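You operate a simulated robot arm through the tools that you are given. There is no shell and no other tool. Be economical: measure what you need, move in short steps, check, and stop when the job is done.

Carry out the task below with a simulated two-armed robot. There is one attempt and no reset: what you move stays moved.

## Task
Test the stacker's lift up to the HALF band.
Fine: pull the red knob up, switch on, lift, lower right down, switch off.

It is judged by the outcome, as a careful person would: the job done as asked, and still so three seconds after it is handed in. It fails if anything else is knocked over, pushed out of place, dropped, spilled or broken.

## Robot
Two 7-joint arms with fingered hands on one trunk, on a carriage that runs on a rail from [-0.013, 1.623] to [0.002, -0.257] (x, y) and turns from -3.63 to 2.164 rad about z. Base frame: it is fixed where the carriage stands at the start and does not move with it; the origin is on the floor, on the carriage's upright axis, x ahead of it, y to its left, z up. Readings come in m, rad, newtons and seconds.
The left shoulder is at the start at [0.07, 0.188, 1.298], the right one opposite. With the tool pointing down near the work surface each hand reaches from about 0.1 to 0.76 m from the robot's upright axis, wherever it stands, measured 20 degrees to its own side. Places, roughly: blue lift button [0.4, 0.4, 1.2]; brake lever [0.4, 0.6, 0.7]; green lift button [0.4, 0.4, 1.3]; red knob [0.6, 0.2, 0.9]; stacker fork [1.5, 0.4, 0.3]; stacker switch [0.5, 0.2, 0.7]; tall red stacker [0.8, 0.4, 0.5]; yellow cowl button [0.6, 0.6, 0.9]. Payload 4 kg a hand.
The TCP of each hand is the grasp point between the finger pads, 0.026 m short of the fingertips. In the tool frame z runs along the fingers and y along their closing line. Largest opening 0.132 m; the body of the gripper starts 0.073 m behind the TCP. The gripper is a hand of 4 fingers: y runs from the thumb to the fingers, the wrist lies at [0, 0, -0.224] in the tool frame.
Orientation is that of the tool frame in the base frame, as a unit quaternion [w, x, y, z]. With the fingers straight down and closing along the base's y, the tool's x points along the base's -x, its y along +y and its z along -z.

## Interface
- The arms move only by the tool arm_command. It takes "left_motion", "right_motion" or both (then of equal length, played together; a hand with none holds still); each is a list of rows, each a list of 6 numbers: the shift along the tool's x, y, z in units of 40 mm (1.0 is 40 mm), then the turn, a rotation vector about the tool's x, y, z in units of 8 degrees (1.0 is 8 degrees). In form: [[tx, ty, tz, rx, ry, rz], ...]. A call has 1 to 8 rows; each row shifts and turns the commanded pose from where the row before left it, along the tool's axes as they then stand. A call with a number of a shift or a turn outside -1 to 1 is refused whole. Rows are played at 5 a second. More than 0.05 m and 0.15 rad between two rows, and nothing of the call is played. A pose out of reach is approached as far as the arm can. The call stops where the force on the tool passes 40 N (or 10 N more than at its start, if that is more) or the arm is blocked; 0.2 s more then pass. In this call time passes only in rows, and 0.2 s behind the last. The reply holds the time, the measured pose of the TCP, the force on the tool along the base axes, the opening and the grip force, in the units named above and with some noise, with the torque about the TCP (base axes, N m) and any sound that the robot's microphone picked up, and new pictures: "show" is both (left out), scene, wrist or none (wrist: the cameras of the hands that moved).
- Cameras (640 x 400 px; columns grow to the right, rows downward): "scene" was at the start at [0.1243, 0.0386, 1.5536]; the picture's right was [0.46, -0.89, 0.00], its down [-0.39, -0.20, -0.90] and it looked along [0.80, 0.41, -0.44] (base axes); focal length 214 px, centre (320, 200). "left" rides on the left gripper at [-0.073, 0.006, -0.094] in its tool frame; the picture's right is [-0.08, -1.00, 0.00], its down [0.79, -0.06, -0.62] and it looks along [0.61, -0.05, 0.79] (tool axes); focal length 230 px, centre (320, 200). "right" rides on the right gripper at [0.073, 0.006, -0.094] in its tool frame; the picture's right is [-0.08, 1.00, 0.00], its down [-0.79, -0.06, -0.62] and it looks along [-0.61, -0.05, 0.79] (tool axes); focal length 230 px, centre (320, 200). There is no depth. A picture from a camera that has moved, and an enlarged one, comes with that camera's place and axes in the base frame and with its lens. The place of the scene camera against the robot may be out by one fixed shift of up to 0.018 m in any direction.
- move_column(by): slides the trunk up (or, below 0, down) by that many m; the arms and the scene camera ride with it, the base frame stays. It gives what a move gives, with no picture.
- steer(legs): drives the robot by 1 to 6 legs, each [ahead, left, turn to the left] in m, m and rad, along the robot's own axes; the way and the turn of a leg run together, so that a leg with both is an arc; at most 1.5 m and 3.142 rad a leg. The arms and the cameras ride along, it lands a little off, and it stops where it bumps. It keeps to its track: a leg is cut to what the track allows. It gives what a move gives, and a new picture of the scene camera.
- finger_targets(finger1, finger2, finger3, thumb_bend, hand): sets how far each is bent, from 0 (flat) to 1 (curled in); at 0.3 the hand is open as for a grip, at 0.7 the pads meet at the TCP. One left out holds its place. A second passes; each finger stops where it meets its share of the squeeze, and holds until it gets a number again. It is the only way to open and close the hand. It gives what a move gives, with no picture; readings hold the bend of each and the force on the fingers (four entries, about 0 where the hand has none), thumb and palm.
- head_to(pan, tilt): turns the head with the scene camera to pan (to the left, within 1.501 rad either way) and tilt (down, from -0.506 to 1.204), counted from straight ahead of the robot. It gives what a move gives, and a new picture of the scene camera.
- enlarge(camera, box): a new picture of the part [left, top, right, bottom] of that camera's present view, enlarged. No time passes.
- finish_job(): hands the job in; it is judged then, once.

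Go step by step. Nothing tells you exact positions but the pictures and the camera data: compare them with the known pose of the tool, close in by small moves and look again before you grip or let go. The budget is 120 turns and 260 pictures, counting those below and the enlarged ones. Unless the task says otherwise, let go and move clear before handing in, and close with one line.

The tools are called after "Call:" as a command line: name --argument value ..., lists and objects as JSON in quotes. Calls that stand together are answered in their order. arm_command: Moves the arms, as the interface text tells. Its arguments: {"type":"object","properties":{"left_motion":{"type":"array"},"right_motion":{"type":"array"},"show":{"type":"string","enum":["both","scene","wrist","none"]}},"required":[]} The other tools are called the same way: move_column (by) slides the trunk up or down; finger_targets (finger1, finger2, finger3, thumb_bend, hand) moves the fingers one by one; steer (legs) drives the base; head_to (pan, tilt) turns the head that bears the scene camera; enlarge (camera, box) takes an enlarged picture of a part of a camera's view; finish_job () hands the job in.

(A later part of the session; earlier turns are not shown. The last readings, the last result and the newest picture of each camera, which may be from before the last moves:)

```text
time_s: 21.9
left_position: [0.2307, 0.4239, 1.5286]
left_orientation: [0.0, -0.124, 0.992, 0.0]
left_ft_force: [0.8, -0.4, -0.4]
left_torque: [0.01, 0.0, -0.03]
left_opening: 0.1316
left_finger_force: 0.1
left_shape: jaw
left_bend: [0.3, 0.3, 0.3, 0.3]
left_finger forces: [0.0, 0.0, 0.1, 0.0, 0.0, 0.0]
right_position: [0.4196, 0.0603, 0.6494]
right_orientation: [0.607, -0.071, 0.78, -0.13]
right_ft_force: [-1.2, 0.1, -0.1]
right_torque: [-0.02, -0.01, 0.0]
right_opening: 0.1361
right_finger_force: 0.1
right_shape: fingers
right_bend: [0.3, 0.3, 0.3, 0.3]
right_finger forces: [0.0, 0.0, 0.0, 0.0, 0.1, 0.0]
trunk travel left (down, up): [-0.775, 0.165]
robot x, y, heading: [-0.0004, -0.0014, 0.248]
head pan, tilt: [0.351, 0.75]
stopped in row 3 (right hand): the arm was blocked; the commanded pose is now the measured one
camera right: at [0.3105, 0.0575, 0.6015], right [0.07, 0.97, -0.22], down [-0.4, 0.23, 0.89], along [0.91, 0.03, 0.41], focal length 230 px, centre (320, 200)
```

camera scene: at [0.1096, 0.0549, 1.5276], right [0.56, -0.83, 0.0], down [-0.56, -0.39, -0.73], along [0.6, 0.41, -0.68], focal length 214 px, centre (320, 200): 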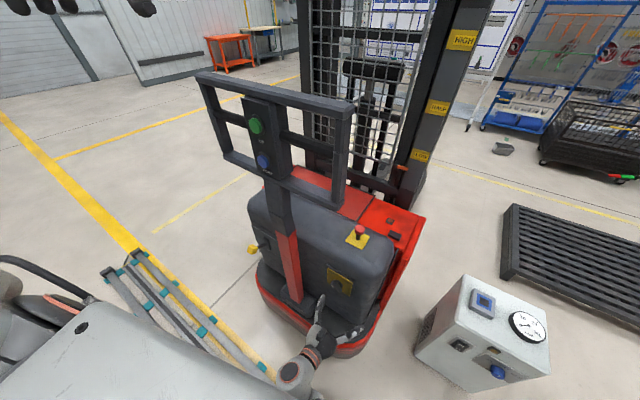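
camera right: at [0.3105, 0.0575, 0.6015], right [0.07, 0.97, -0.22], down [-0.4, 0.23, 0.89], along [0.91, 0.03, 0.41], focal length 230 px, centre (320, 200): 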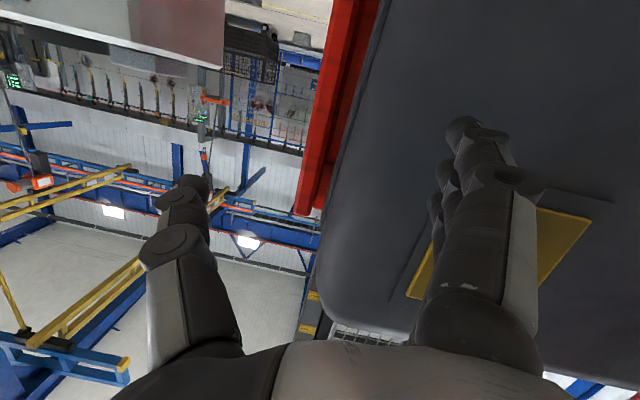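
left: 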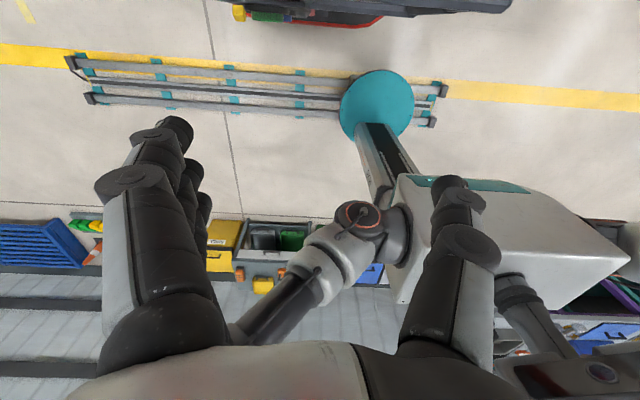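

The arm jumped toward a joint limit, so I undo this: back off and return to the 48° pitch that worked, and will push the switch bar with a finger instead.

Call:
arm_command --right_motion '[[-0.65, -0.27, -0.67, 0, 0, 0], [-0.65, -0.27, -0.67, 0, 0, 0], [-0.65, -0.27, -0.67, 0, 0, 0], [0, 0, 0, -0.57, 0.63, 0.17], [0, 0, 0, -0.57, 0.63, 0.17], [0, 0, 0, -0.57, 0.63, 0.17], [0, 0, 0, -0.57, 0.63, 0.17], [0, 0, 0, -0.57, 0.63, 0.17]]'

```text
time_s: 23.7
left_position: [0.2287, 0.4262, 1.5283]
left_orientation: [0.0, -0.124, 0.992, 0.0]
left_ft_force: [-0.8, -0.2, -0.2]
left_torque: [0.0, 0.02, 0.02]
left_opening: 0.1317
left_finger_force: 0.1
left_shape: jaw
left_bend: [0.3, 0.3, 0.3, 0.3]
left_finger forces: [0.1, 0.1, 0.0, 0.1, 0.0, 0.0]
right_position: [0.3594, 0.0612, 0.7484]
right_orientation: [0.403, -0.114, 0.907, 0.05]
right_ft_force: [0.1, -0.3, 0.6]
right_torque: [0.0, -0.01, -0.01]
right_opening: 0.1362
right_finger_force: 0.0
right_shape: fingers
right_bend: [0.3, 0.3, 0.3, 0.3]
right_finger forces: [0.1, 0.1, 0.1, 0.1, 0.0, 0.0]
trunk travel left (down, up): [-0.775, 0.165]
robot x, y, heading: [0.0028, -0.001, 0.25]
head pan, tilt: [0.351, 0.75]
camera scene: at [0.1096, 0.0551, 1.5276], right [0.56, -0.83, 0.0], down [-0.56, -0.39, -0.73], along [0.6, 0.41, -0.68], focal length 214 px, centre (320, 200)
camera right: at [0.2418, 0.0383, 0.7588], right [-0.2, 0.98, 0.06], down [0.08, -0.04, 1.0], along [0.98, 0.2, -0.07], focal length 230 px, centre (320, 200)
```

scene: 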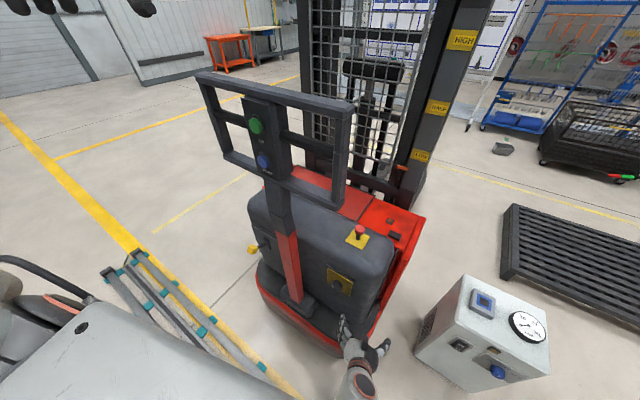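
right: 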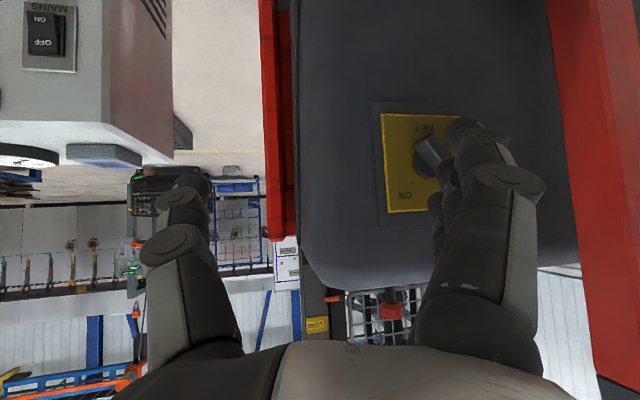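

Back in the good posture. Move left so the switch lies between thumb and fingers, at the height where the top finger meets the bar's upper end.

Call:
arm_command --right_motion '[[-0.08, 0.825, 0.31, 0, 0, 0], [-0.08, 0.825, 0.31, 0, 0, 0], [-0.08, 0.825, 0.31, 0, 0, 0], [-0.08, 0.825, 0.31, 0, 0, 0]]' --show "wrist"

```text
time_s: 24.9
left_position: [0.2291, 0.4254, 1.5281]
left_orientation: [0.0, -0.125, 0.992, 0.0]
left_ft_force: [-0.6, -0.3, -0.1]
left_torque: [-0.01, -0.01, -0.01]
left_opening: 0.1319
left_finger_force: 0.1
left_shape: jaw
left_bend: [0.3, 0.3, 0.3, 0.3]
left_finger forces: [0.0, 0.1, 0.0, 0.1, 0.0, 0.0]
right_position: [0.3697, 0.1642, 0.6993]
right_orientation: [0.402, -0.131, 0.906, 0.02]
right_ft_force: [0.1, 0.5, -1.0]
right_torque: [0.03, 0.02, 0.01]
right_opening: 0.1362
right_finger_force: 0.0
right_shape: fingers
right_bend: [0.3, 0.3, 0.3, 0.3]
right_finger forces: [0.0, 0.1, 0.0, 0.0, 0.0, 0.1]
trunk travel left (down, up): [-0.775, 0.165]
robot x, y, heading: [0.0001, -0.0008, 0.246]
head pan, tilt: [0.351, 0.75]
stopped in row 4 (right hand): the arm was blocked; the commanded pose is now the measured one
camera right: at [0.2526, 0.1412, 0.7101], right [-0.2, 0.98, -0.01], down [0.07, 0.03, 1.0], along [0.98, 0.2, -0.08], focal length 230 px, centre (320, 200)
```

right: 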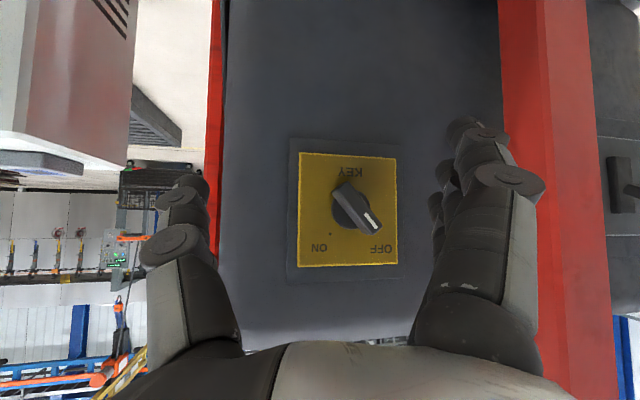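

Blocked again; the arm is too folded with the shoulder so high. I raise the hand and lower the trunk by the same amount for a better posture.

Call:
arm_command --right_motion '[[-0.74, 0, -0.67, 0, 0, 0], [-0.74, 0, -0.67, 0, 0, 0], [-0.74, 0, -0.67, 0, 0, 0], [-0.74, 0, -0.67, 0, 0, 0], [-0.74, 0, -0.67, 0, 0, 0], [-0.74, 0, -0.67, 0, 0, 0]]' --show "none"

Call:
move_column --by -0.24

Call:
enlarge --camera "scene" --box '[0, 0, 640, 400]'

```text
time_s: 26.1
left_position: [0.2288, 0.4267, 1.5289]
left_orientation: [0.0, -0.124, 0.992, 0.0]
left_ft_force: [0.2, -0.1, 0.6]
left_torque: [0.01, -0.01, -0.02]
left_opening: 0.1316
left_finger_force: 0.1
left_shape: jaw
left_bend: [0.3, 0.3, 0.3, 0.3]
left_finger forces: [0.0, 0.0, 0.0, 0.1, 0.1, 0.0]
right_position: [0.3758, 0.1224, 0.8454]
right_orientation: [0.415, -0.179, 0.891, -0.04]
right_ft_force: [0.0, 0.5, 1.1]
right_torque: [-0.02, 0.04, -0.02]
right_opening: 0.1362
right_finger_force: 0.1
right_shape: fingers
right_bend: [0.3, 0.3, 0.3, 0.3]
right_finger forces: [0.0, 0.0, 0.0, 0.0, 0.1, 0.1]
trunk travel left (down, up): [-0.775, 0.165]
robot x, y, heading: [-0.0013, -0.001, 0.245]
head pan, tilt: [0.351, 0.75]
stopped in row 5 (right hand): the arm was blocked; the commanded pose is now the measured one
```

```text
time_s: 28.6
left_position: [0.2293, 0.4256, 1.2882]
left_orientation: [0.0, -0.124, 0.992, 0.0]
left_ft_force: [0.0, 0.3, 0.0]
left_torque: [0.0, -0.02, -0.03]
left_opening: 0.132
left_finger_force: 0.1
left_shape: jaw
left_bend: [0.3, 0.3, 0.3, 0.3]
left_finger forces: [0.1, 0.0, 0.1, 0.0, 0.0, 0.1]
right_position: [0.3773, 0.1221, 0.6073]
right_orientation: [0.415, -0.178, 0.891, -0.041]
right_ft_force: [-1.0, -0.3, -0.1]
right_torque: [0.0, 0.01, 0.0]
right_opening: 0.1359
right_finger_force: 0.0
right_shape: fingers
right_bend: [0.3, 0.3, 0.3, 0.3]
right_finger forces: [0.0, 0.1, 0.0, 0.0, 0.1, 0.1]
trunk travel left (down, up): [-0.535, 0.405]
robot x, y, heading: [-0.0011, 0.0018, 0.252]
head pan, tilt: [0.351, 0.75]
```

```text
1.00 times, centred on (320, 200) of scene (not enlarged: the box is as wide or as high as the picture)
camera zoom: at [0.1096, 0.0552, 1.2877], right [0.56, -0.83, 0.0], down [-0.56, -0.39, -0.73], along [0.6, 0.41, -0.68], focal length 214 px, centre (320, 200)
```

zoom: 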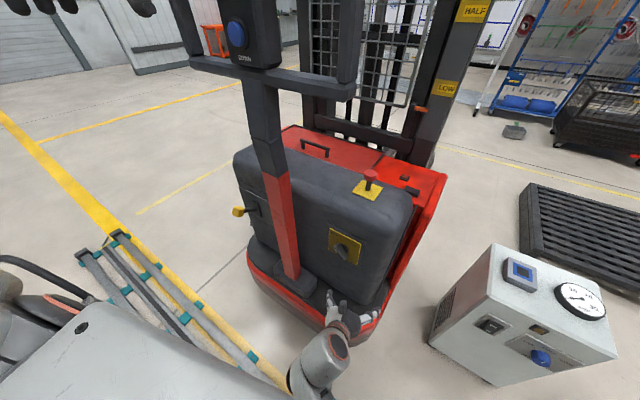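

Trunk lowered, everything clear. I raise the hand and restore its orientation with the new shoulder height.

Call:
arm_command --right_motion '[[-0.47, -0.53, -0.65, 0, 0, 0], [-0.47, -0.53, -0.65, 0, 0, 0], [-0.47, -0.53, -0.65, 0, 0, 0], [-0.47, -0.53, -0.65, 0, 0, 0], [0, 0, 0, -0.41, 0, 0.7], [0, 0, 0, -0.41, 0, 0.7]]'

```text
time_s: 30.0
left_position: [0.2289, 0.4266, 1.2884]
left_orientation: [0.001, -0.125, 0.992, 0.0]
left_ft_force: [0.0, 0.8, -0.1]
left_torque: [0.01, 0.01, 0.0]
left_opening: 0.1318
left_finger_force: 0.1
left_shape: jaw
left_bend: [0.3, 0.3, 0.3, 0.3]
left_finger forces: [0.0, 0.1, 0.0, 0.0, 0.0, 0.0]
right_position: [0.3697, 0.046, 0.7352]
right_orientation: [0.418, -0.142, 0.897, 0.023]
right_ft_force: [0.2, 0.9, 0.4]
right_torque: [-0.02, 0.01, 0.04]
right_opening: 0.1359
right_finger_force: 0.1
right_shape: fingers
right_bend: [0.3, 0.3, 0.3, 0.3]
right_finger forces: [0.0, 0.1, 0.1, 0.0, 0.0, 0.1]
trunk travel left (down, up): [-0.535, 0.405]
robot x, y, heading: [-0.0018, -0.0016, 0.256]
head pan, tilt: [0.351, 0.75]
camera scene: at [0.1096, 0.0552, 1.2876], right [0.56, -0.83, 0.0], down [-0.56, -0.39, -0.73], along [0.6, 0.41, -0.68], focal length 214 px, centre (320, 200)
camera right: at [0.2531, 0.02, 0.741], right [-0.22, 0.97, -0.02], down [0.04, 0.03, 1.0], along [0.97, 0.22, -0.04], focal length 230 px, centre (320, 200)
```

scene: 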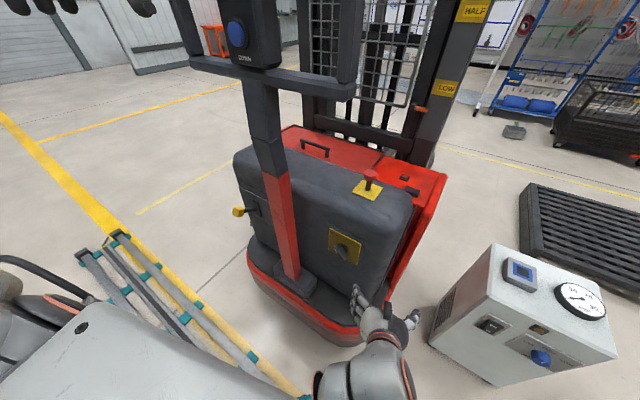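
right: 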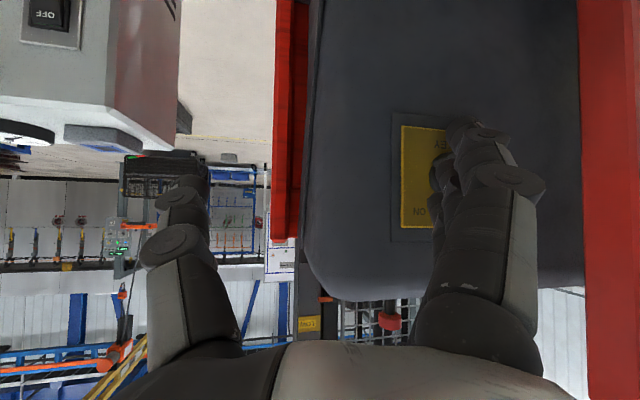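

I drive the robot 0.14 m along the rail to the left so the switch lies on the right arm's own side.

Call:
steer --legs '[[0.035, 0.136, 0]]'

Call:
enlarge --camera "right" --box '[200, 60, 520, 260]'

```text
time_s: 31.4
left_position: [0.2277, 0.5653, 1.2873]
left_orientation: [0.001, -0.123, 0.992, 0.0]
left_ft_force: [0.0, -0.4, -0.5]
left_torque: [-0.03, -0.01, -0.02]
left_opening: 0.132
left_finger_force: 0.0
left_shape: jaw
left_bend: [0.3, 0.3, 0.3, 0.3]
left_finger forces: [0.1, 0.0, 0.0, 0.1, 0.1, 0.1]
right_position: [0.3657, 0.1856, 0.7341]
right_orientation: [0.414, -0.143, 0.899, 0.022]
right_ft_force: [0.0, 0.0, 0.1]
right_torque: [0.03, 0.03, -0.01]
right_opening: 0.1361
right_finger_force: 0.1
right_shape: fingers
right_bend: [0.3, 0.3, 0.3, 0.3]
right_finger forces: [0.1, 0.0, 0.1, 0.1, 0.0, 0.1]
trunk travel left (down, up): [-0.535, 0.405]
robot x, y, heading: [-0.0016, 0.1378, 0.252]
head pan, tilt: [0.351, 0.75]
camera scene: at [0.1086, 0.1943, 1.2876], right [0.56, -0.83, 0.0], down [-0.56, -0.39, -0.73], along [0.6, 0.41, -0.68], focal length 214 px, centre (320, 200)
```

scene: 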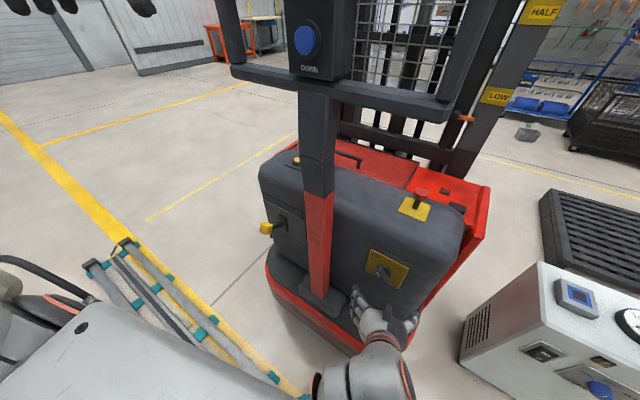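

```text
2.00 times, centred on (360, 160) of right
camera zoom: at [0.2493, 0.1589, 0.7396], right [-0.23, 0.97, -0.02], down [0.04, 0.03, 1.0], along [0.97, 0.22, -0.05], focal length 460 px, centre (240, 280)
```

zoom: 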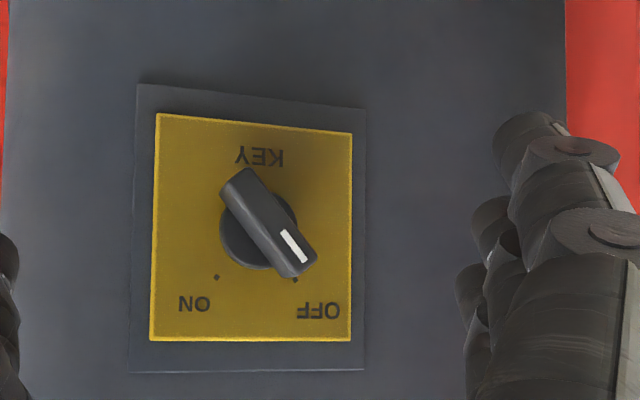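

Good view; pivot at about [0.475, 0.219, 0.70], pointer end at [0.45, 0.233, 0.721]. I yaw the hand square to the face so the thumb does not touch the cowl.

Call:
arm_command --right_motion '[[0, 0, 0, 0.66, 0.07, 0.57], [0, 0, 0, 0.66, 0.07, 0.57]]' --show "wrist"

```text
time_s: 32.2
left_position: [0.2285, 0.5644, 1.2874]
left_orientation: [0.0, -0.123, 0.992, 0.0]
left_ft_force: [0.3, -0.9, -0.1]
left_torque: [0.0, 0.03, -0.03]
left_opening: 0.1319
left_finger_force: 0.0
left_shape: jaw
left_bend: [0.3, 0.3, 0.3, 0.3]
left_finger forces: [0.1, 0.0, 0.1, 0.1, 0.0, 0.0]
right_position: [0.3683, 0.1587, 0.7129]
right_orientation: [0.433, -0.073, 0.896, -0.07]
right_ft_force: [0.0, 0.1, -0.1]
right_torque: [0.0, -0.01, -0.04]
right_opening: 0.1363
right_finger_force: 0.1
right_shape: fingers
right_bend: [0.3, 0.3, 0.3, 0.3]
right_finger forces: [0.0, 0.0, 0.0, 0.0, 0.0, 0.1]
trunk travel left (down, up): [-0.535, 0.405]
robot x, y, heading: [0.0004, 0.1417, 0.248]
head pan, tilt: [0.351, 0.75]
stopped in row 2 (right hand): the arm was blocked; the commanded pose is now the measured one
camera right: at [0.2481, 0.1563, 0.715], right [-0.02, 0.99, -0.13], down [0.0, 0.13, 0.99], along [1.0, 0.02, -0.01], focal length 230 px, centre (320, 200)
```

right: 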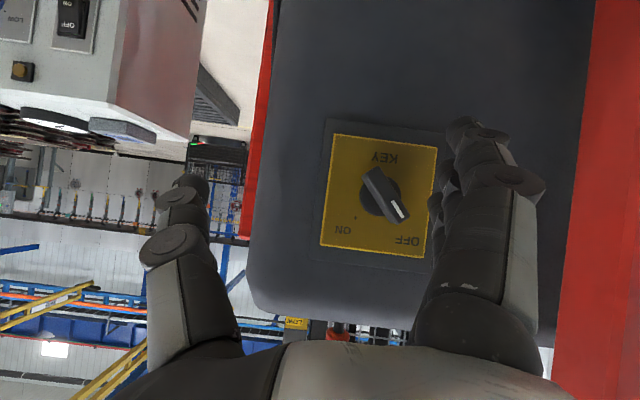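

The wrist's yaw limit is the obstacle; turning the robot back to heading 0 and going further left along the rail cures that. First raise the left hand above the handle frame.

Call:
arm_command --left_motion '[[0, 0, -1, 0, 0, 0], [0, 0, -1, 0, 0, 0], [0, 0, -1, 0, 0, 0], [0, 0, -1, 0, 0, 0], [0, 0, -1, 0, 0, 0], [0.5, 0, -1, 0, 0, 0], [1, 0, 0, 0, 0, 0]]' --show "none"

Call:
steer --legs '[[0, 0, -0.25], [0, 0.12, 0]]'

```text
time_s: 33.8
left_position: [0.1803, 0.5462, 1.3106]
left_orientation: [0.002, -0.124, 0.992, -0.001]
left_ft_force: [0.4, -0.4, 0.5]
left_torque: [0.0, -0.07, 0.04]
left_opening: 0.1321
left_finger_force: 0.2
left_shape: jaw
left_bend: [0.3, 0.3, 0.3, 0.3]
left_finger forces: [0.1, 0.0, 0.0, 0.0, 0.1, 0.0]
left hand out of reach, approached as far as the arm can: row 1, 2, 3, 4, 5, 6, 7
right_position: [0.3665, 0.1584, 0.714]
right_orientation: [0.433, -0.074, 0.896, -0.07]
right_ft_force: [-0.1, -0.2, -0.6]
right_torque: [0.0, -0.02, 0.01]
right_opening: 0.1362
right_finger_force: 0.1
right_shape: fingers
right_bend: [0.3, 0.3, 0.3, 0.3]
right_finger forces: [0.1, 0.0, 0.0, 0.0, 0.1, 0.0]
trunk travel left (down, up): [-0.535, 0.405]
robot x, y, heading: [0.0024, 0.137, 0.247]
head pan, tilt: [0.351, 0.75]
```

```text
time_s: 35.9
left_position: [0.2764, 0.6087, 1.3113]
left_orientation: [0.001, 0.002, 1.0, -0.001]
left_ft_force: [-0.6, 0.6, 0.2]
left_torque: [-0.02, 0.02, 0.01]
left_opening: 0.1318
left_finger_force: 0.0
left_shape: jaw
left_bend: [0.3, 0.3, 0.3, 0.3]
left_finger forces: [0.0, 0.1, 0.1, 0.1, 0.0, 0.0]
right_position: [0.3611, 0.1868, 0.7122]
right_orientation: [0.419, 0.039, 0.899, -0.123]
right_ft_force: [0.7, -0.3, -0.5]
right_torque: [-0.01, 0.0, -0.01]
right_opening: 0.1363
right_finger_force: 0.1
right_shape: fingers
right_bend: [0.3, 0.3, 0.3, 0.3]
right_finger forces: [0.0, 0.0, 0.0, 0.0, 0.0, 0.0]
trunk travel left (down, up): [-0.535, 0.405]
robot x, y, heading: [-0.0003, 0.2592, -0.0]
head pan, tilt: [0.351, 0.75]
camera scene: at [0.1186, 0.2824, 1.2876], right [0.34, -0.94, 0.0], down [-0.64, -0.23, -0.73], along [0.69, 0.25, -0.68], focal length 214 px, centre (320, 200)
```

scene: 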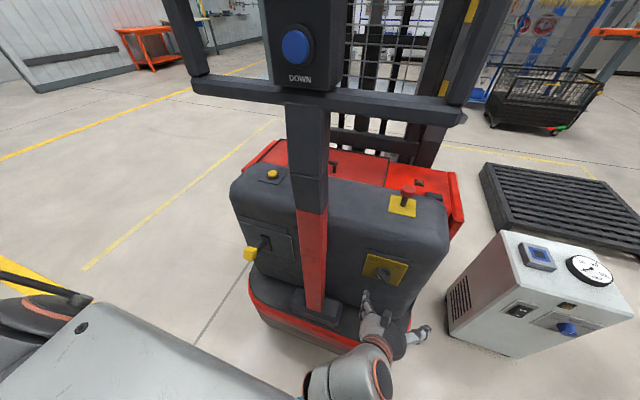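

Much freer now. Square the hand up again: yaw 0, pitch about 60° from vertical.

Call:
arm_command --right_motion '[[0, 0, 0, -0.6, -0.42, 0.13], [0, 0, 0, -0.6, -0.42, 0.13], [0, 0, 0, -0.6, -0.42, 0.13]]' --show "wrist"

```text
time_s: 36.7
left_position: [0.2766, 0.6081, 1.3125]
left_orientation: [0.002, 0.001, 1.0, 0.0]
left_ft_force: [0.3, -1.1, 1.4]
left_torque: [0.0, 0.01, -0.01]
left_opening: 0.1318
left_finger_force: 0.1
left_shape: jaw
left_bend: [0.3, 0.3, 0.3, 0.3]
left_finger forces: [0.0, 0.0, 0.1, 0.1, 0.1, 0.0]
right_position: [0.3607, 0.185, 0.7131]
right_orientation: [0.502, 0.0, 0.865, 0.0]
right_ft_force: [0.0, 0.3, 0.9]
right_torque: [0.01, 0.01, 0.03]
right_opening: 0.1362
right_finger_force: 0.1
right_shape: fingers
right_bend: [0.3, 0.3, 0.3, 0.3]
right_finger forces: [0.0, 0.1, 0.0, 0.0, 0.0, 0.0]
trunk travel left (down, up): [-0.535, 0.405]
robot x, y, heading: [-0.0024, 0.2585, -0.0]
head pan, tilt: [0.351, 0.75]
camera right: at [0.242, 0.1916, 0.6971], right [0.04, 1.0, 0.07], down [-0.14, -0.06, 0.99], along [0.99, -0.05, 0.14], focal length 230 px, centre (320, 200)
```

right: 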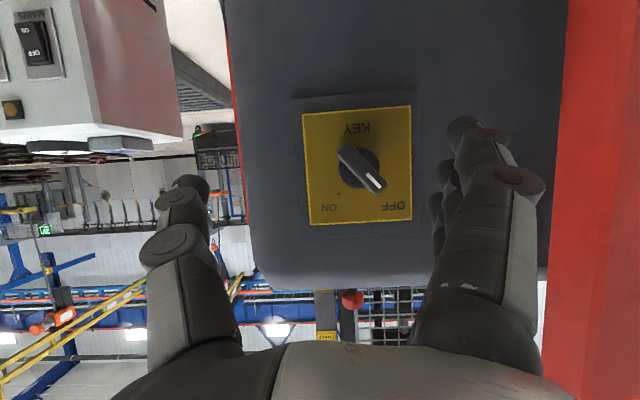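

Works. Flatten by another 16° and roll −40° so the fingers will close across the switch bar.

Call:
arm_command --right_motion '[[0, 0, 0, 0, -1, 0], [0, 0, 0, 0, -1, 0], [0, 0, 0, 0, 0, -1], [0, 0, 0, 0, 0, -1], [0, 0, 0, 0, 0, -1], [0, 0, 0, 0, 0, -1], [0, 0, 0, 0, 0, -1]]' --show "wrist"

```text
time_s: 38.3
left_position: [0.2778, 0.608, 1.3114]
left_orientation: [0.002, 0.0, 1.0, -0.001]
left_ft_force: [-0.4, 0.3, 0.1]
left_torque: [0.04, -0.03, 0.0]
left_opening: 0.1317
left_finger_force: 0.0
left_shape: jaw
left_bend: [0.3, 0.3, 0.3, 0.3]
left_finger forces: [0.1, 0.1, 0.1, 0.0, 0.0, 0.1]
right_position: [0.3613, 0.1864, 0.7137]
right_orientation: [0.579, -0.271, 0.739, -0.213]
right_ft_force: [-0.3, 0.3, 0.6]
right_torque: [0.01, 0.01, 0.0]
right_opening: 0.1361
right_finger_force: 0.1
right_shape: fingers
right_bend: [0.3, 0.3, 0.3, 0.3]
right_finger forces: [0.0, 0.1, 0.1, 0.1, 0.0, 0.1]
trunk travel left (down, up): [-0.535, 0.405]
robot x, y, heading: [-0.0019, 0.2586, 0.002]
head pan, tilt: [0.351, 0.75]
camera right: at [0.2546, 0.1438, 0.6787], right [-0.14, 0.81, -0.57], down [-0.45, 0.46, 0.77], along [0.88, 0.36, 0.3], focal length 230 px, centre (320, 200)
```

right: 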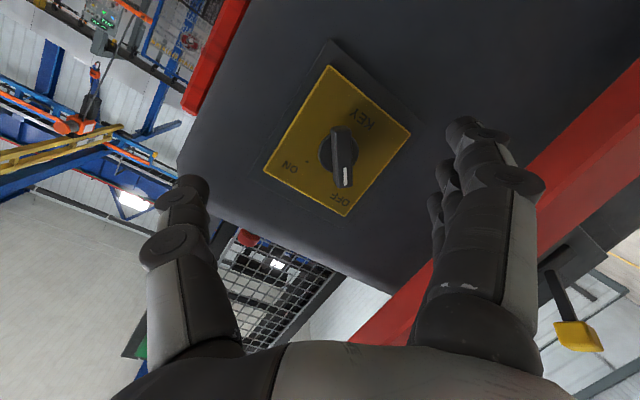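

The bar is aligned with the hand. Approach halfway and re-check.

Call:
arm_command --right_motion '[[-0.24, 0.32, 0.52, 0, 0, 0], [-0.24, 0.32, 0.52, 0, 0, 0]]'

```text
time_s: 38.9
left_position: [0.2779, 0.6087, 1.3108]
left_orientation: [0.002, 0.001, 1.0, -0.001]
left_ft_force: [-0.2, 0.1, -0.1]
left_torque: [0.01, 0.01, 0.0]
left_opening: 0.1318
left_finger_force: 0.0
left_shape: jaw
left_bend: [0.3, 0.3, 0.3, 0.3]
left_finger forces: [0.0, 0.0, 0.1, 0.1, 0.1, 0.0]
right_position: [0.4013, 0.2191, 0.6999]
right_orientation: [0.579, -0.27, 0.739, -0.212]
right_ft_force: [0.3, 0.4, -0.7]
right_torque: [0.0, 0.0, 0.04]
right_opening: 0.1362
right_finger_force: 0.1
right_shape: fingers
right_bend: [0.3, 0.3, 0.3, 0.3]
right_finger forces: [0.0, 0.1, 0.0, 0.1, 0.1, 0.1]
trunk travel left (down, up): [-0.535, 0.405]
robot x, y, heading: [-0.0077, 0.2606, 0.007]
head pan, tilt: [0.351, 0.75]
camera scene: at [0.1189, 0.2826, 1.2876], right [0.34, -0.94, 0.0], down [-0.64, -0.23, -0.73], along [0.69, 0.25, -0.68], focal length 214 px, centre (320, 200)
camera right: at [0.2945, 0.1757, 0.6662], right [-0.14, 0.81, -0.57], down [-0.45, 0.46, 0.77], along [0.88, 0.36, 0.3], focal length 230 px, centre (320, 200)
```

scene: 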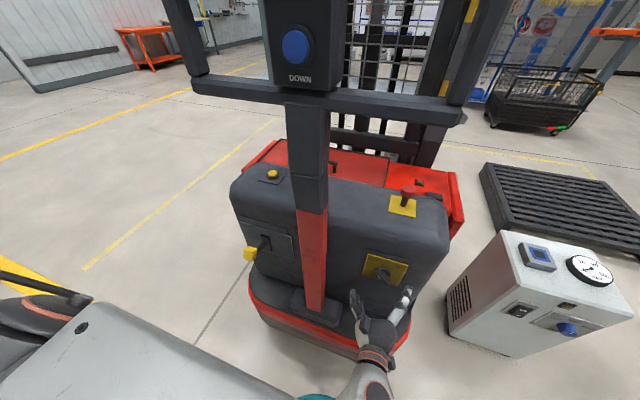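
right: 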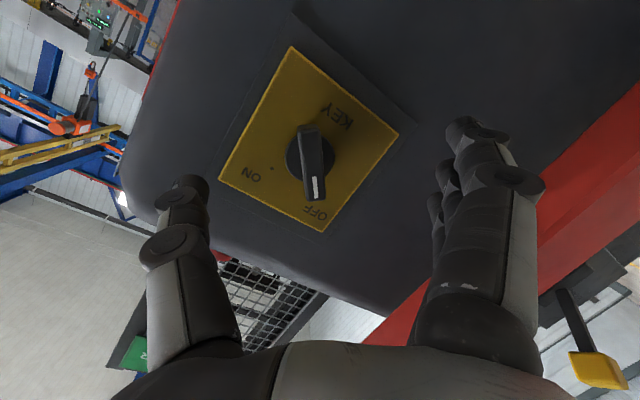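

Bar front centre triangulates to [0.448, 0.218, 0.699]; go in to x≈0.443 and close gently.

Call:
arm_command --right_motion '[[-0.09, -0.09, 0.5, 0, 0, 0], [-0.09, -0.09, 0.5, 0, 0, 0]]' --show "wrist"

Call:
finger_targets --hand "right" --finger1 0.68 --finger2 0.68 --finger3 0.68 --thumb_bend 0.68

Call:
enlarge --camera "right" --box '[160, 40, 480, 280]'

```text
time_s: 39.5
left_position: [0.278, 0.6075, 1.3112]
left_orientation: [0.002, 0.001, 1.0, -0.001]
left_ft_force: [-0.2, -0.3, -1.2]
left_torque: [-0.02, 0.01, 0.0]
left_opening: 0.1321
left_finger_force: 0.1
left_shape: jaw
left_bend: [0.3, 0.3, 0.3, 0.3]
left_finger forces: [0.1, 0.1, 0.0, 0.0, 0.0, 0.1]
right_position: [0.443, 0.2176, 0.7014]
right_orientation: [0.579, -0.27, 0.74, -0.212]
right_ft_force: [-0.1, -0.1, -0.8]
right_torque: [-0.02, -0.04, 0.01]
right_opening: 0.1361
right_finger_force: 0.1
right_shape: fingers
right_bend: [0.3, 0.3, 0.3, 0.3]
right_finger forces: [0.0, 0.0, 0.1, 0.0, 0.0, 0.0]
trunk travel left (down, up): [-0.535, 0.405]
robot x, y, heading: [-0.0019, 0.2586, -0.003]
head pan, tilt: [0.351, 0.75]
camera right: at [0.3357, 0.175, 0.6672], right [-0.14, 0.81, -0.57], down [-0.45, 0.46, 0.77], along [0.88, 0.36, 0.3], focal length 230 px, centre (320, 200)
```

right: 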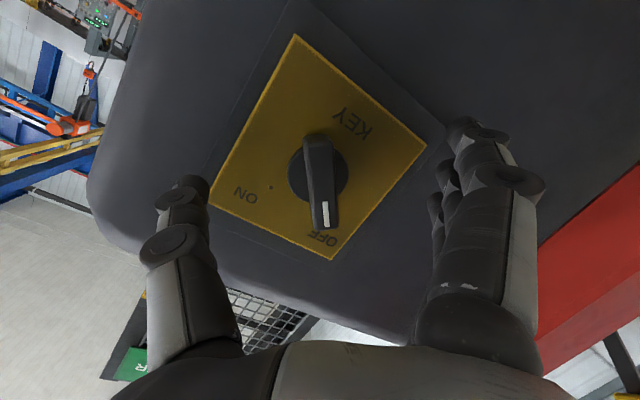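

```text
time_s: 40.5
left_position: [0.2783, 0.6096, 1.312]
left_orientation: [0.001, 0.001, 1.0, -0.001]
left_ft_force: [-0.3, -0.2, 0.4]
left_torque: [-0.01, 0.01, 0.03]
left_opening: 0.1318
left_finger_force: 0.1
left_shape: jaw
left_bend: [0.3, 0.3, 0.3, 0.3]
left_finger forces: [0.1, 0.0, 0.1, 0.0, 0.0, 0.0]
right_position: [0.4412, 0.2191, 0.7001]
right_orientation: [0.579, -0.27, 0.739, -0.212]
right_ft_force: [1.1, 3.6, -2.3]
right_torque: [0.0, -0.01, 0.07]
right_opening: 0.0237
right_finger_force: 4.1
right_shape: fingers
right_bend: [0.65, 0.65, 0.66, 0.67]
right_finger forces: [2.1, 2.0, 1.7, 0.0, 1.9, 0.1]
trunk travel left (down, up): [-0.535, 0.405]
robot x, y, heading: [-0.0028, 0.2593, -0.001]
head pan, tilt: [0.351, 0.75]
```

```text
1.67 times, centred on (320, 160) of right
camera zoom: at [0.3357, 0.1753, 0.667], right [-0.14, 0.81, -0.57], down [-0.45, 0.46, 0.77], along [0.88, 0.36, 0.3], focal length 384 px, centre (320, 267)
```

zoom: 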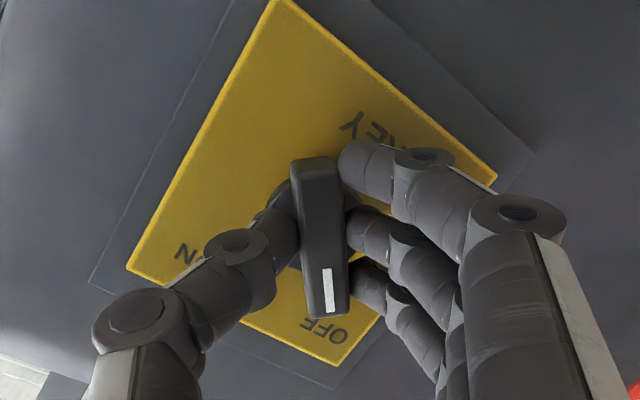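

All three fingers and thumb hold the bar. Tighten a little and turn clockwise.

Call:
finger_targets --hand "right" --finger1 0.75 --finger2 0.75 --finger3 0.75 --thumb_bend 0.75

Call:
arm_command --right_motion '[[0, 0, 0, 0, 0, 0.9], [0, 0, 0, 0, 0, 0.9], [0, 0, 0, 0, 0, 0.9], [0, 0, 0, 0, 0, 0.9], [0, 0, 0, 0, 0, 0.9], [0, 0, 0, 0, 0, 0.9]]' --show "wrist"

```text
time_s: 41.5
left_position: [0.2785, 0.6091, 1.3104]
left_orientation: [0.0, 0.001, 1.0, 0.0]
left_ft_force: [-0.8, -0.7, -0.6]
left_torque: [0.01, 0.01, -0.01]
left_opening: 0.132
left_finger_force: 0.1
left_shape: jaw
left_bend: [0.3, 0.3, 0.3, 0.3]
left_finger forces: [0.0, 0.0, 0.0, 0.1, 0.1, 0.0]
right_position: [0.441, 0.2178, 0.7013]
right_orientation: [0.579, -0.27, 0.74, -0.211]
right_ft_force: [7.3, 5.7, -4.2]
right_torque: [0.03, 0.03, 0.04]
right_opening: 0.022
right_finger_force: 14.8
right_shape: fingers
right_bend: [0.67, 0.67, 0.67, 0.68]
right_finger forces: [6.0, 6.0, 6.0, 0.1, 11.0, 0.0]
trunk travel left (down, up): [-0.535, 0.405]
robot x, y, heading: [-0.003, 0.2595, -0.001]
head pan, tilt: [0.351, 0.75]
```

```text
time_s: 42.9
left_position: [0.2772, 0.6104, 1.3098]
left_orientation: [0.001, 0.001, 1.0, -0.002]
left_ft_force: [-0.4, -0.2, -0.1]
left_torque: [0.0, 0.02, 0.01]
left_opening: 0.1318
left_finger_force: 0.1
left_shape: jaw
left_bend: [0.3, 0.3, 0.3, 0.3]
left_finger forces: [0.0, 0.2, 0.0, 0.0, 0.0, 0.0]
right_position: [0.4423, 0.2197, 0.7022]
right_orientation: [0.616, 0.02, 0.787, 0.017]
right_ft_force: [-5.8, 18.2, -14.0]
right_torque: [-0.03, 0.13, 0.46]
right_opening: 0.0221
right_finger_force: 16.5
right_shape: fingers
right_bend: [0.67, 0.68, 0.69, 0.68]
right_finger forces: [7.5, 8.3, 9.1, 0.0, 7.8, 0.0]
trunk travel left (down, up): [-0.535, 0.405]
robot x, y, heading: [-0.0003, 0.2626, 0.001]
head pan, tilt: [0.351, 0.75]
camera right: at [0.3325, 0.2295, 0.6538], right [0.03, 0.99, 0.13], down [-0.41, -0.1, 0.91], along [0.91, -0.08, 0.4], focal length 230 px, centre (320, 200)
```

right: 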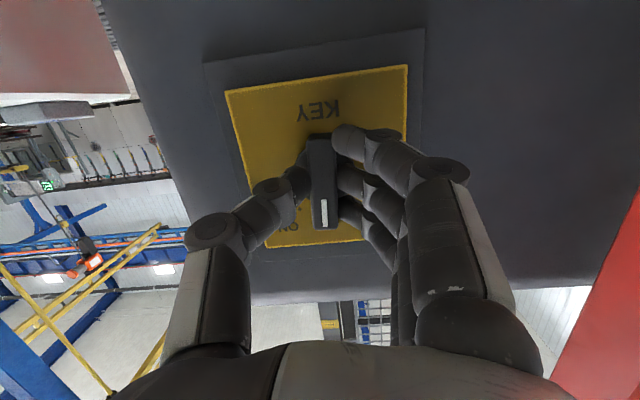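

The switch follows (now vertical). Continue turning with a slight re-centring.

Call:
arm_command --right_motion '[[0.08, 0.1, 0, 0, 0, 0.9], [0, 0, 0, 0, 0, 0.9], [0, 0, 0, 0, 0, 0.9], [0, 0, 0, 0, 0, 0.9], [0, 0, 0, 0, 0, 0.9]]' --show "wrist"

```text
time_s: 44.1
left_position: [0.2757, 0.6107, 1.311]
left_orientation: [0.002, 0.0, 1.0, -0.003]
left_ft_force: [0.9, -0.6, -0.3]
left_torque: [0.02, -0.01, 0.01]
left_opening: 0.1318
left_finger_force: 0.1
left_shape: jaw
left_bend: [0.3, 0.3, 0.3, 0.3]
left_finger forces: [0.0, 0.0, 0.1, 0.1, 0.0, 0.0]
right_position: [0.4422, 0.2234, 0.7014]
right_orientation: [0.582, 0.262, 0.741, 0.208]
right_ft_force: [-0.6, 16.0, 9.4]
right_torque: [-0.02, -0.28, 0.47]
right_opening: 0.0216
right_finger_force: 17.9
right_shape: fingers
right_bend: [0.69, 0.69, 0.69, 0.68]
right_finger forces: [8.4, 9.0, 9.2, 0.0, 8.9, 0.0]
trunk travel left (down, up): [-0.535, 0.405]
robot x, y, heading: [-0.0028, 0.256, -0.004]
head pan, tilt: [0.351, 0.75]
camera right: at [0.3363, 0.2739, 0.6717], right [0.16, 0.73, 0.67], down [-0.46, -0.54, 0.7], along [0.87, -0.42, 0.25], focal length 230 px, centre (320, 200)
```

right: 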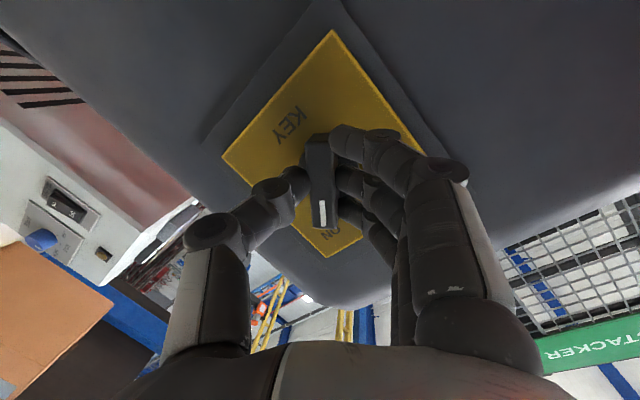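

Pointer is at/near ON. One more small turn to feel the stop, then look.

Call:
arm_command --right_motion '[[0, 0.08, 0, 0, 0, 0.6]]' --show "wrist"

Call:
enlarge --camera "right" --box '[200, 20, 480, 280]'

```text
time_s: 44.5
left_position: [0.2769, 0.6092, 1.3108]
left_orientation: [0.002, 0.001, 1.0, -0.001]
left_ft_force: [-0.2, 1.2, -0.6]
left_torque: [-0.01, -0.02, 0.03]
left_opening: 0.1319
left_finger_force: 0.1
left_shape: jaw
left_bend: [0.3, 0.3, 0.3, 0.3]
left_finger forces: [0.0, 0.0, 0.0, 0.1, 0.0, 0.0]
right_position: [0.4408, 0.2243, 0.6996]
right_orientation: [0.573, 0.292, 0.731, 0.229]
right_ft_force: [-2.1, 13.2, 6.7]
right_torque: [-0.16, -0.24, 0.44]
right_opening: 0.0207
right_finger_force: 18.2
right_shape: fingers
right_bend: [0.7, 0.69, 0.69, 0.68]
right_finger forces: [6.7, 8.5, 10.5, 0.0, 11.0, 0.0]
trunk travel left (down, up): [-0.535, 0.405]
robot x, y, heading: [-0.0022, 0.2547, -0.006]
head pan, tilt: [0.351, 0.75]
camera right: at [0.3374, 0.2783, 0.6758], right [0.18, 0.67, 0.72], down [-0.47, -0.58, 0.66], along [0.86, -0.46, 0.21], focal length 230 px, centre (320, 200)
```

right: 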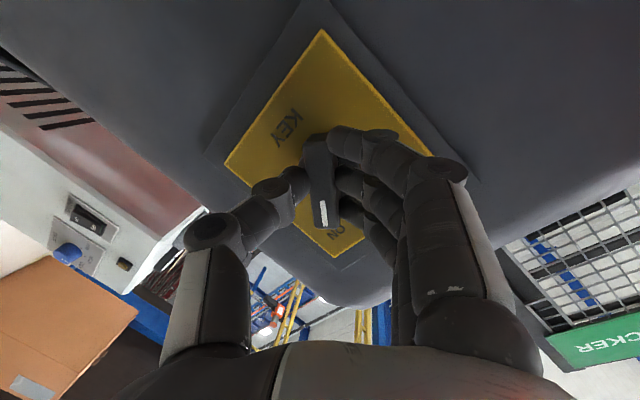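

```text
1.54 times, centred on (340, 150) of right
camera zoom: at [0.3374, 0.2783, 0.6758], right [0.18, 0.67, 0.72], down [-0.47, -0.58, 0.66], along [0.86, -0.46, 0.21], focal length 354 px, centre (289, 277)
```

zoom: 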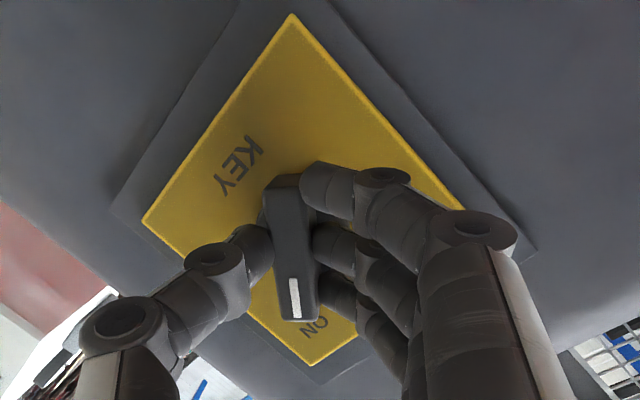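

The torque is rising (stop) and the bar points to ON. Open, back off along the tool axis and check the pointer.

Call:
finger_targets --hand "right" --finger1 0.3 --finger2 0.3 --finger3 0.3 --thumb_bend 0.3

Call:
arm_command --right_motion '[[0, 0, -0.7, 0, 0, 0], [0, 0, -0.7, 0, 0, 0], [0, 0, -0.7, 0, 0, 0], [0, 0, 0, 0, 0, -1], [0, 0, 0, 0, 0, -1], [0, 0, 0, 0, 0, -1], [0, 0, 0, 0, 0, -1], [0, 0, 0, 0, 0, -1]]' --show "wrist"

Call:
enlarge --camera "right" --box '[200, 20, 440, 220]'

```text
time_s: 45.5
left_position: [0.2774, 0.608, 1.3119]
left_orientation: [0.001, 0.001, 1.0, -0.001]
left_ft_force: [0.3, 0.1, -0.6]
left_torque: [-0.01, 0.0, -0.01]
left_opening: 0.1319
left_finger_force: 0.1
left_shape: jaw
left_bend: [0.3, 0.3, 0.3, 0.3]
left_finger forces: [0.1, 0.0, 0.0, 0.0, 0.1, 0.0]
right_position: [0.4414, 0.2232, 0.7006]
right_orientation: [0.572, 0.292, 0.731, 0.229]
right_ft_force: [-0.3, -0.3, -0.4]
right_torque: [-0.01, 0.02, -0.03]
right_opening: 0.1359
right_finger_force: 0.0
right_shape: fingers
right_bend: [0.3, 0.3, 0.3, 0.3]
right_finger forces: [0.1, 0.0, 0.1, 0.0, 0.1, 0.1]
trunk travel left (down, up): [-0.535, 0.405]
robot x, y, heading: [-0.0032, 0.2565, -0.004]
head pan, tilt: [0.351, 0.75]
```

```text
time_s: 47.3
left_position: [0.277, 0.6076, 1.3113]
left_orientation: [0.002, 0.0, 1.0, 0.0]
left_ft_force: [0.0, -0.1, 0.7]
left_torque: [0.0, -0.02, 0.02]
left_opening: 0.1319
left_finger_force: 0.0
left_shape: jaw
left_bend: [0.3, 0.3, 0.3, 0.3]
left_finger forces: [0.0, 0.1, 0.1, 0.0, 0.1, 0.1]
right_position: [0.3603, 0.2241, 0.7201]
right_orientation: [0.617, 0.025, 0.786, 0.021]
right_ft_force: [-0.1, 0.3, -0.1]
right_torque: [0.0, -0.02, -0.02]
right_opening: 0.1357
right_finger_force: 0.0
right_shape: fingers
right_bend: [0.3, 0.3, 0.3, 0.3]
right_finger forces: [0.0, 0.0, 0.0, 0.0, 0.1, 0.1]
trunk travel left (down, up): [-0.535, 0.405]
robot x, y, heading: [-0.0042, 0.2604, 0.001]
head pan, tilt: [0.351, 0.75]
camera right: at [0.2504, 0.2347, 0.6735], right [0.03, 0.99, 0.14], down [-0.41, -0.11, 0.9], along [0.91, -0.09, 0.4], focal length 230 px, centre (320, 200)
```

right: 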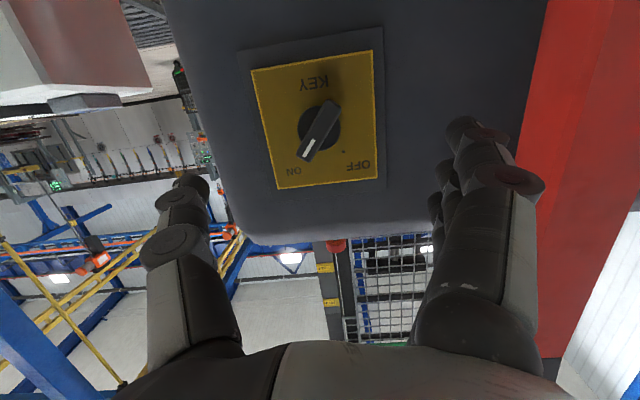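

```text
2.00 times, centred on (320, 120) of right
camera zoom: at [0.2504, 0.2347, 0.6735], right [0.03, 0.99, 0.14], down [-0.41, -0.11, 0.9], along [0.91, -0.09, 0.4], focal length 460 px, centre (320, 360)
```

zoom: 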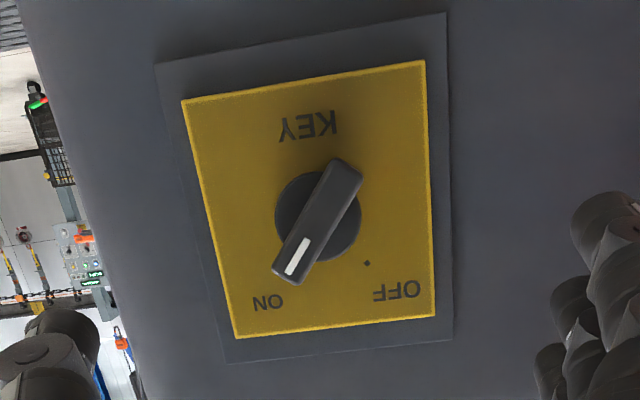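

Switch is ON. Now for the buttons I use the left hand: drive back right along the rail so the left arm has room and the mast pointer is visible.

Call:
steer --legs '[[0, -0.24, 0]]'

Call:
head_to --pan 0.5 --tilt 0.3

```text
time_s: 49.0
left_position: [0.2796, 0.3672, 1.3107]
left_orientation: [0.002, 0.001, 1.0, -0.001]
left_ft_force: [0.5, -0.6, -0.3]
left_torque: [0.03, -0.03, 0.02]
left_opening: 0.1319
left_finger_force: 0.2
left_shape: jaw
left_bend: [0.3, 0.3, 0.3, 0.3]
left_finger forces: [0.0, 0.1, 0.0, 0.0, 0.1, 0.0]
right_position: [0.3619, -0.0168, 0.7209]
right_orientation: [0.616, 0.028, 0.787, 0.02]
right_ft_force: [-0.8, -0.4, 0.5]
right_torque: [0.02, 0.0, 0.01]
right_opening: 0.136
right_finger_force: 0.1
right_shape: fingers
right_bend: [0.3, 0.3, 0.3, 0.3]
right_finger forces: [0.0, 0.0, 0.1, 0.0, 0.0, 0.1]
trunk travel left (down, up): [-0.535, 0.405]
robot x, y, heading: [0.0013, 0.0205, -0.006]
head pan, tilt: [0.351, 0.75]
camera scene: at [0.1205, 0.0417, 1.2876], right [0.34, -0.94, 0.0], down [-0.64, -0.23, -0.73], along [0.69, 0.25, -0.68], focal length 214 px, centre (320, 200)
```

scene: 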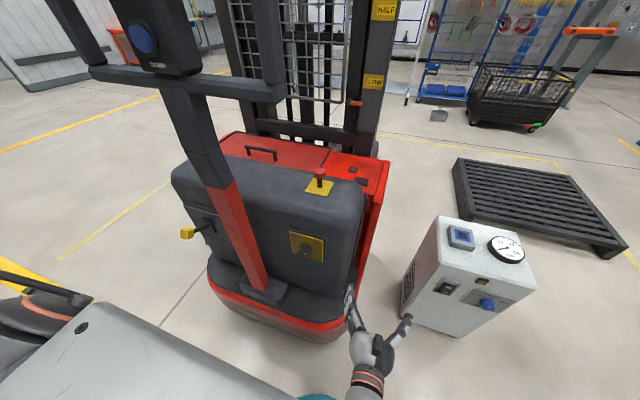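

```text
time_s: 50.0
left_position: [0.2794, 0.367, 1.3111]
left_orientation: [0.002, 0.003, 1.0, 0.0]
left_ft_force: [-0.3, 0.2, 1.3]
left_torque: [0.01, 0.0, 0.01]
left_opening: 0.1319
left_finger_force: 0.0
left_shape: jaw
left_bend: [0.3, 0.3, 0.3, 0.3]
left_finger forces: [0.0, 0.0, 0.0, 0.1, 0.0, 0.0]
right_position: [0.3621, -0.016, 0.7203]
right_orientation: [0.616, 0.028, 0.787, 0.02]
right_ft_force: [-0.4, 0.0, 0.3]
right_torque: [0.0, 0.0, -0.01]
right_opening: 0.136
right_finger_force: 0.0
right_shape: fingers
right_bend: [0.3, 0.3, 0.3, 0.3]
right_finger forces: [0.1, 0.0, 0.1, 0.0, 0.1, 0.0]
trunk travel left (down, up): [-0.535, 0.405]
robot x, y, heading: [-0.0008, 0.0174, -0.004]
head pan, tilt: [0.499, 0.3]
camera scene: at [0.1247, 0.0581, 1.3279], right [0.48, -0.88, 0.0], down [-0.26, -0.14, -0.96], along [0.84, 0.45, -0.3], focal length 214 px, centre (320, 200)
```

scene: 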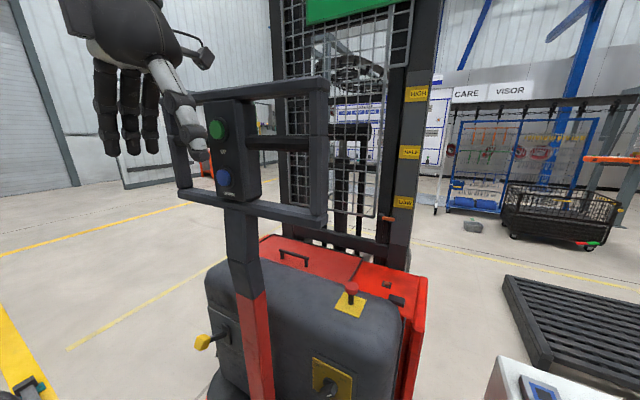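

Very good view of buttons and mast bands (pointer just below LOW). I form a pointing pinch with the left hand and start pitching it forward.

Call:
finger_targets --hand "left" --finger1 1.0 --finger2 0.7 --finger3 1.0 --thumb_bend 0.7

Call:
arm_command --left_motion '[[0, 0, 0, 0, -1, 0], [-0.15, 0, 0, 0, -1, 0]]'

```text
time_s: 51.0
left_position: [0.2796, 0.3666, 1.3114]
left_orientation: [0.001, 0.002, 1.0, -0.001]
left_ft_force: [0.6, 0.1, 0.3]
left_torque: [-0.01, 0.0, 0.0]
left_opening: 0.0384
left_finger_force: 0.0
left_shape: fingers
left_bend: [1.0, 0.7, 1.0, 0.7]
left_finger forces: [0.0, 0.0, 0.0, 0.1, 0.1, 0.0]
right_position: [0.362, -0.0174, 0.7202]
right_orientation: [0.616, 0.028, 0.787, 0.02]
right_ft_force: [-0.2, 0.3, 0.1]
right_torque: [0.02, 0.0, 0.02]
right_opening: 0.1358
right_finger_force: 0.1
right_shape: fingers
right_bend: [0.3, 0.3, 0.3, 0.3]
right_finger forces: [0.0, 0.1, 0.0, 0.0, 0.0, 0.0]
trunk travel left (down, up): [-0.535, 0.405]
robot x, y, heading: [-0.0, 0.0168, -0.002]
head pan, tilt: [0.499, 0.3]
```

```text
time_s: 51.5
left_position: [0.2863, 0.3668, 1.3118]
left_orientation: [0.141, 0.002, 0.99, 0.0]
left_ft_force: [0.6, -0.1, 0.0]
left_torque: [0.01, 0.01, -0.01]
left_opening: 0.0389
left_finger_force: 0.1
left_shape: fingers
left_bend: [1.0, 0.7, 1.0, 0.7]
left_finger forces: [0.1, 0.0, 0.0, 0.0, 0.0, 0.1]
right_position: [0.3622, -0.0171, 0.7211]
right_orientation: [0.616, 0.028, 0.787, 0.02]
right_ft_force: [0.2, 0.2, 0.0]
right_torque: [-0.03, -0.03, -0.04]
right_opening: 0.1357
right_finger_force: 0.0
right_shape: fingers
right_bend: [0.3, 0.3, 0.3, 0.3]
right_finger forces: [0.0, 0.0, 0.0, 0.0, 0.0, 0.0]
trunk travel left (down, up): [-0.535, 0.405]
robot x, y, heading: [-0.0045, 0.0216, -0.003]
head pan, tilt: [0.499, 0.3]
camera scene: at [0.1253, 0.0583, 1.328], right [0.48, -0.88, 0.0], down [-0.26, -0.14, -0.96], along [0.84, 0.46, -0.3], focal length 214 px, centre (320, 200)
camera left: at [0.3296, 0.3719, 1.4239], right [0.07, -1.0, 0.02], down [-0.93, -0.06, 0.37], along [-0.37, -0.05, -0.93], focal length 230 px, centre (320, 200)
```

scene: 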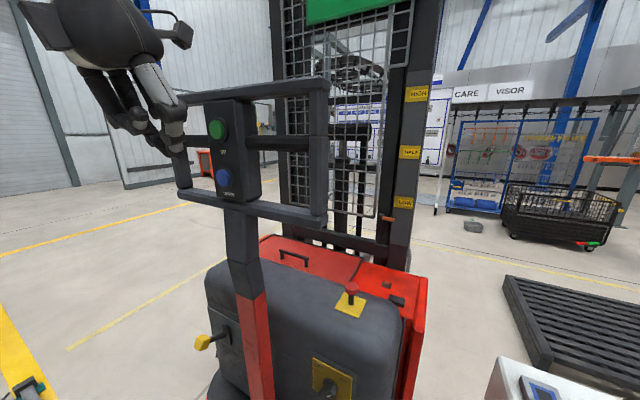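
left: 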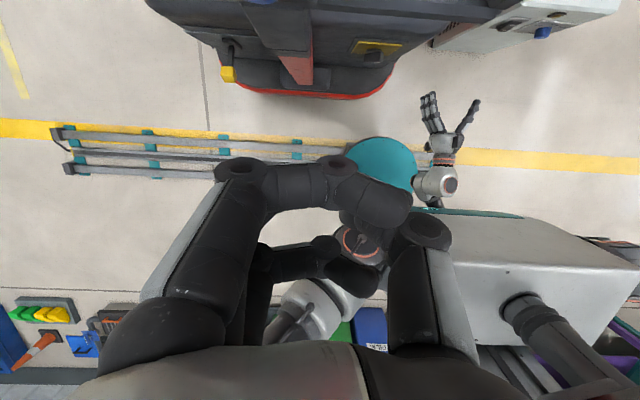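

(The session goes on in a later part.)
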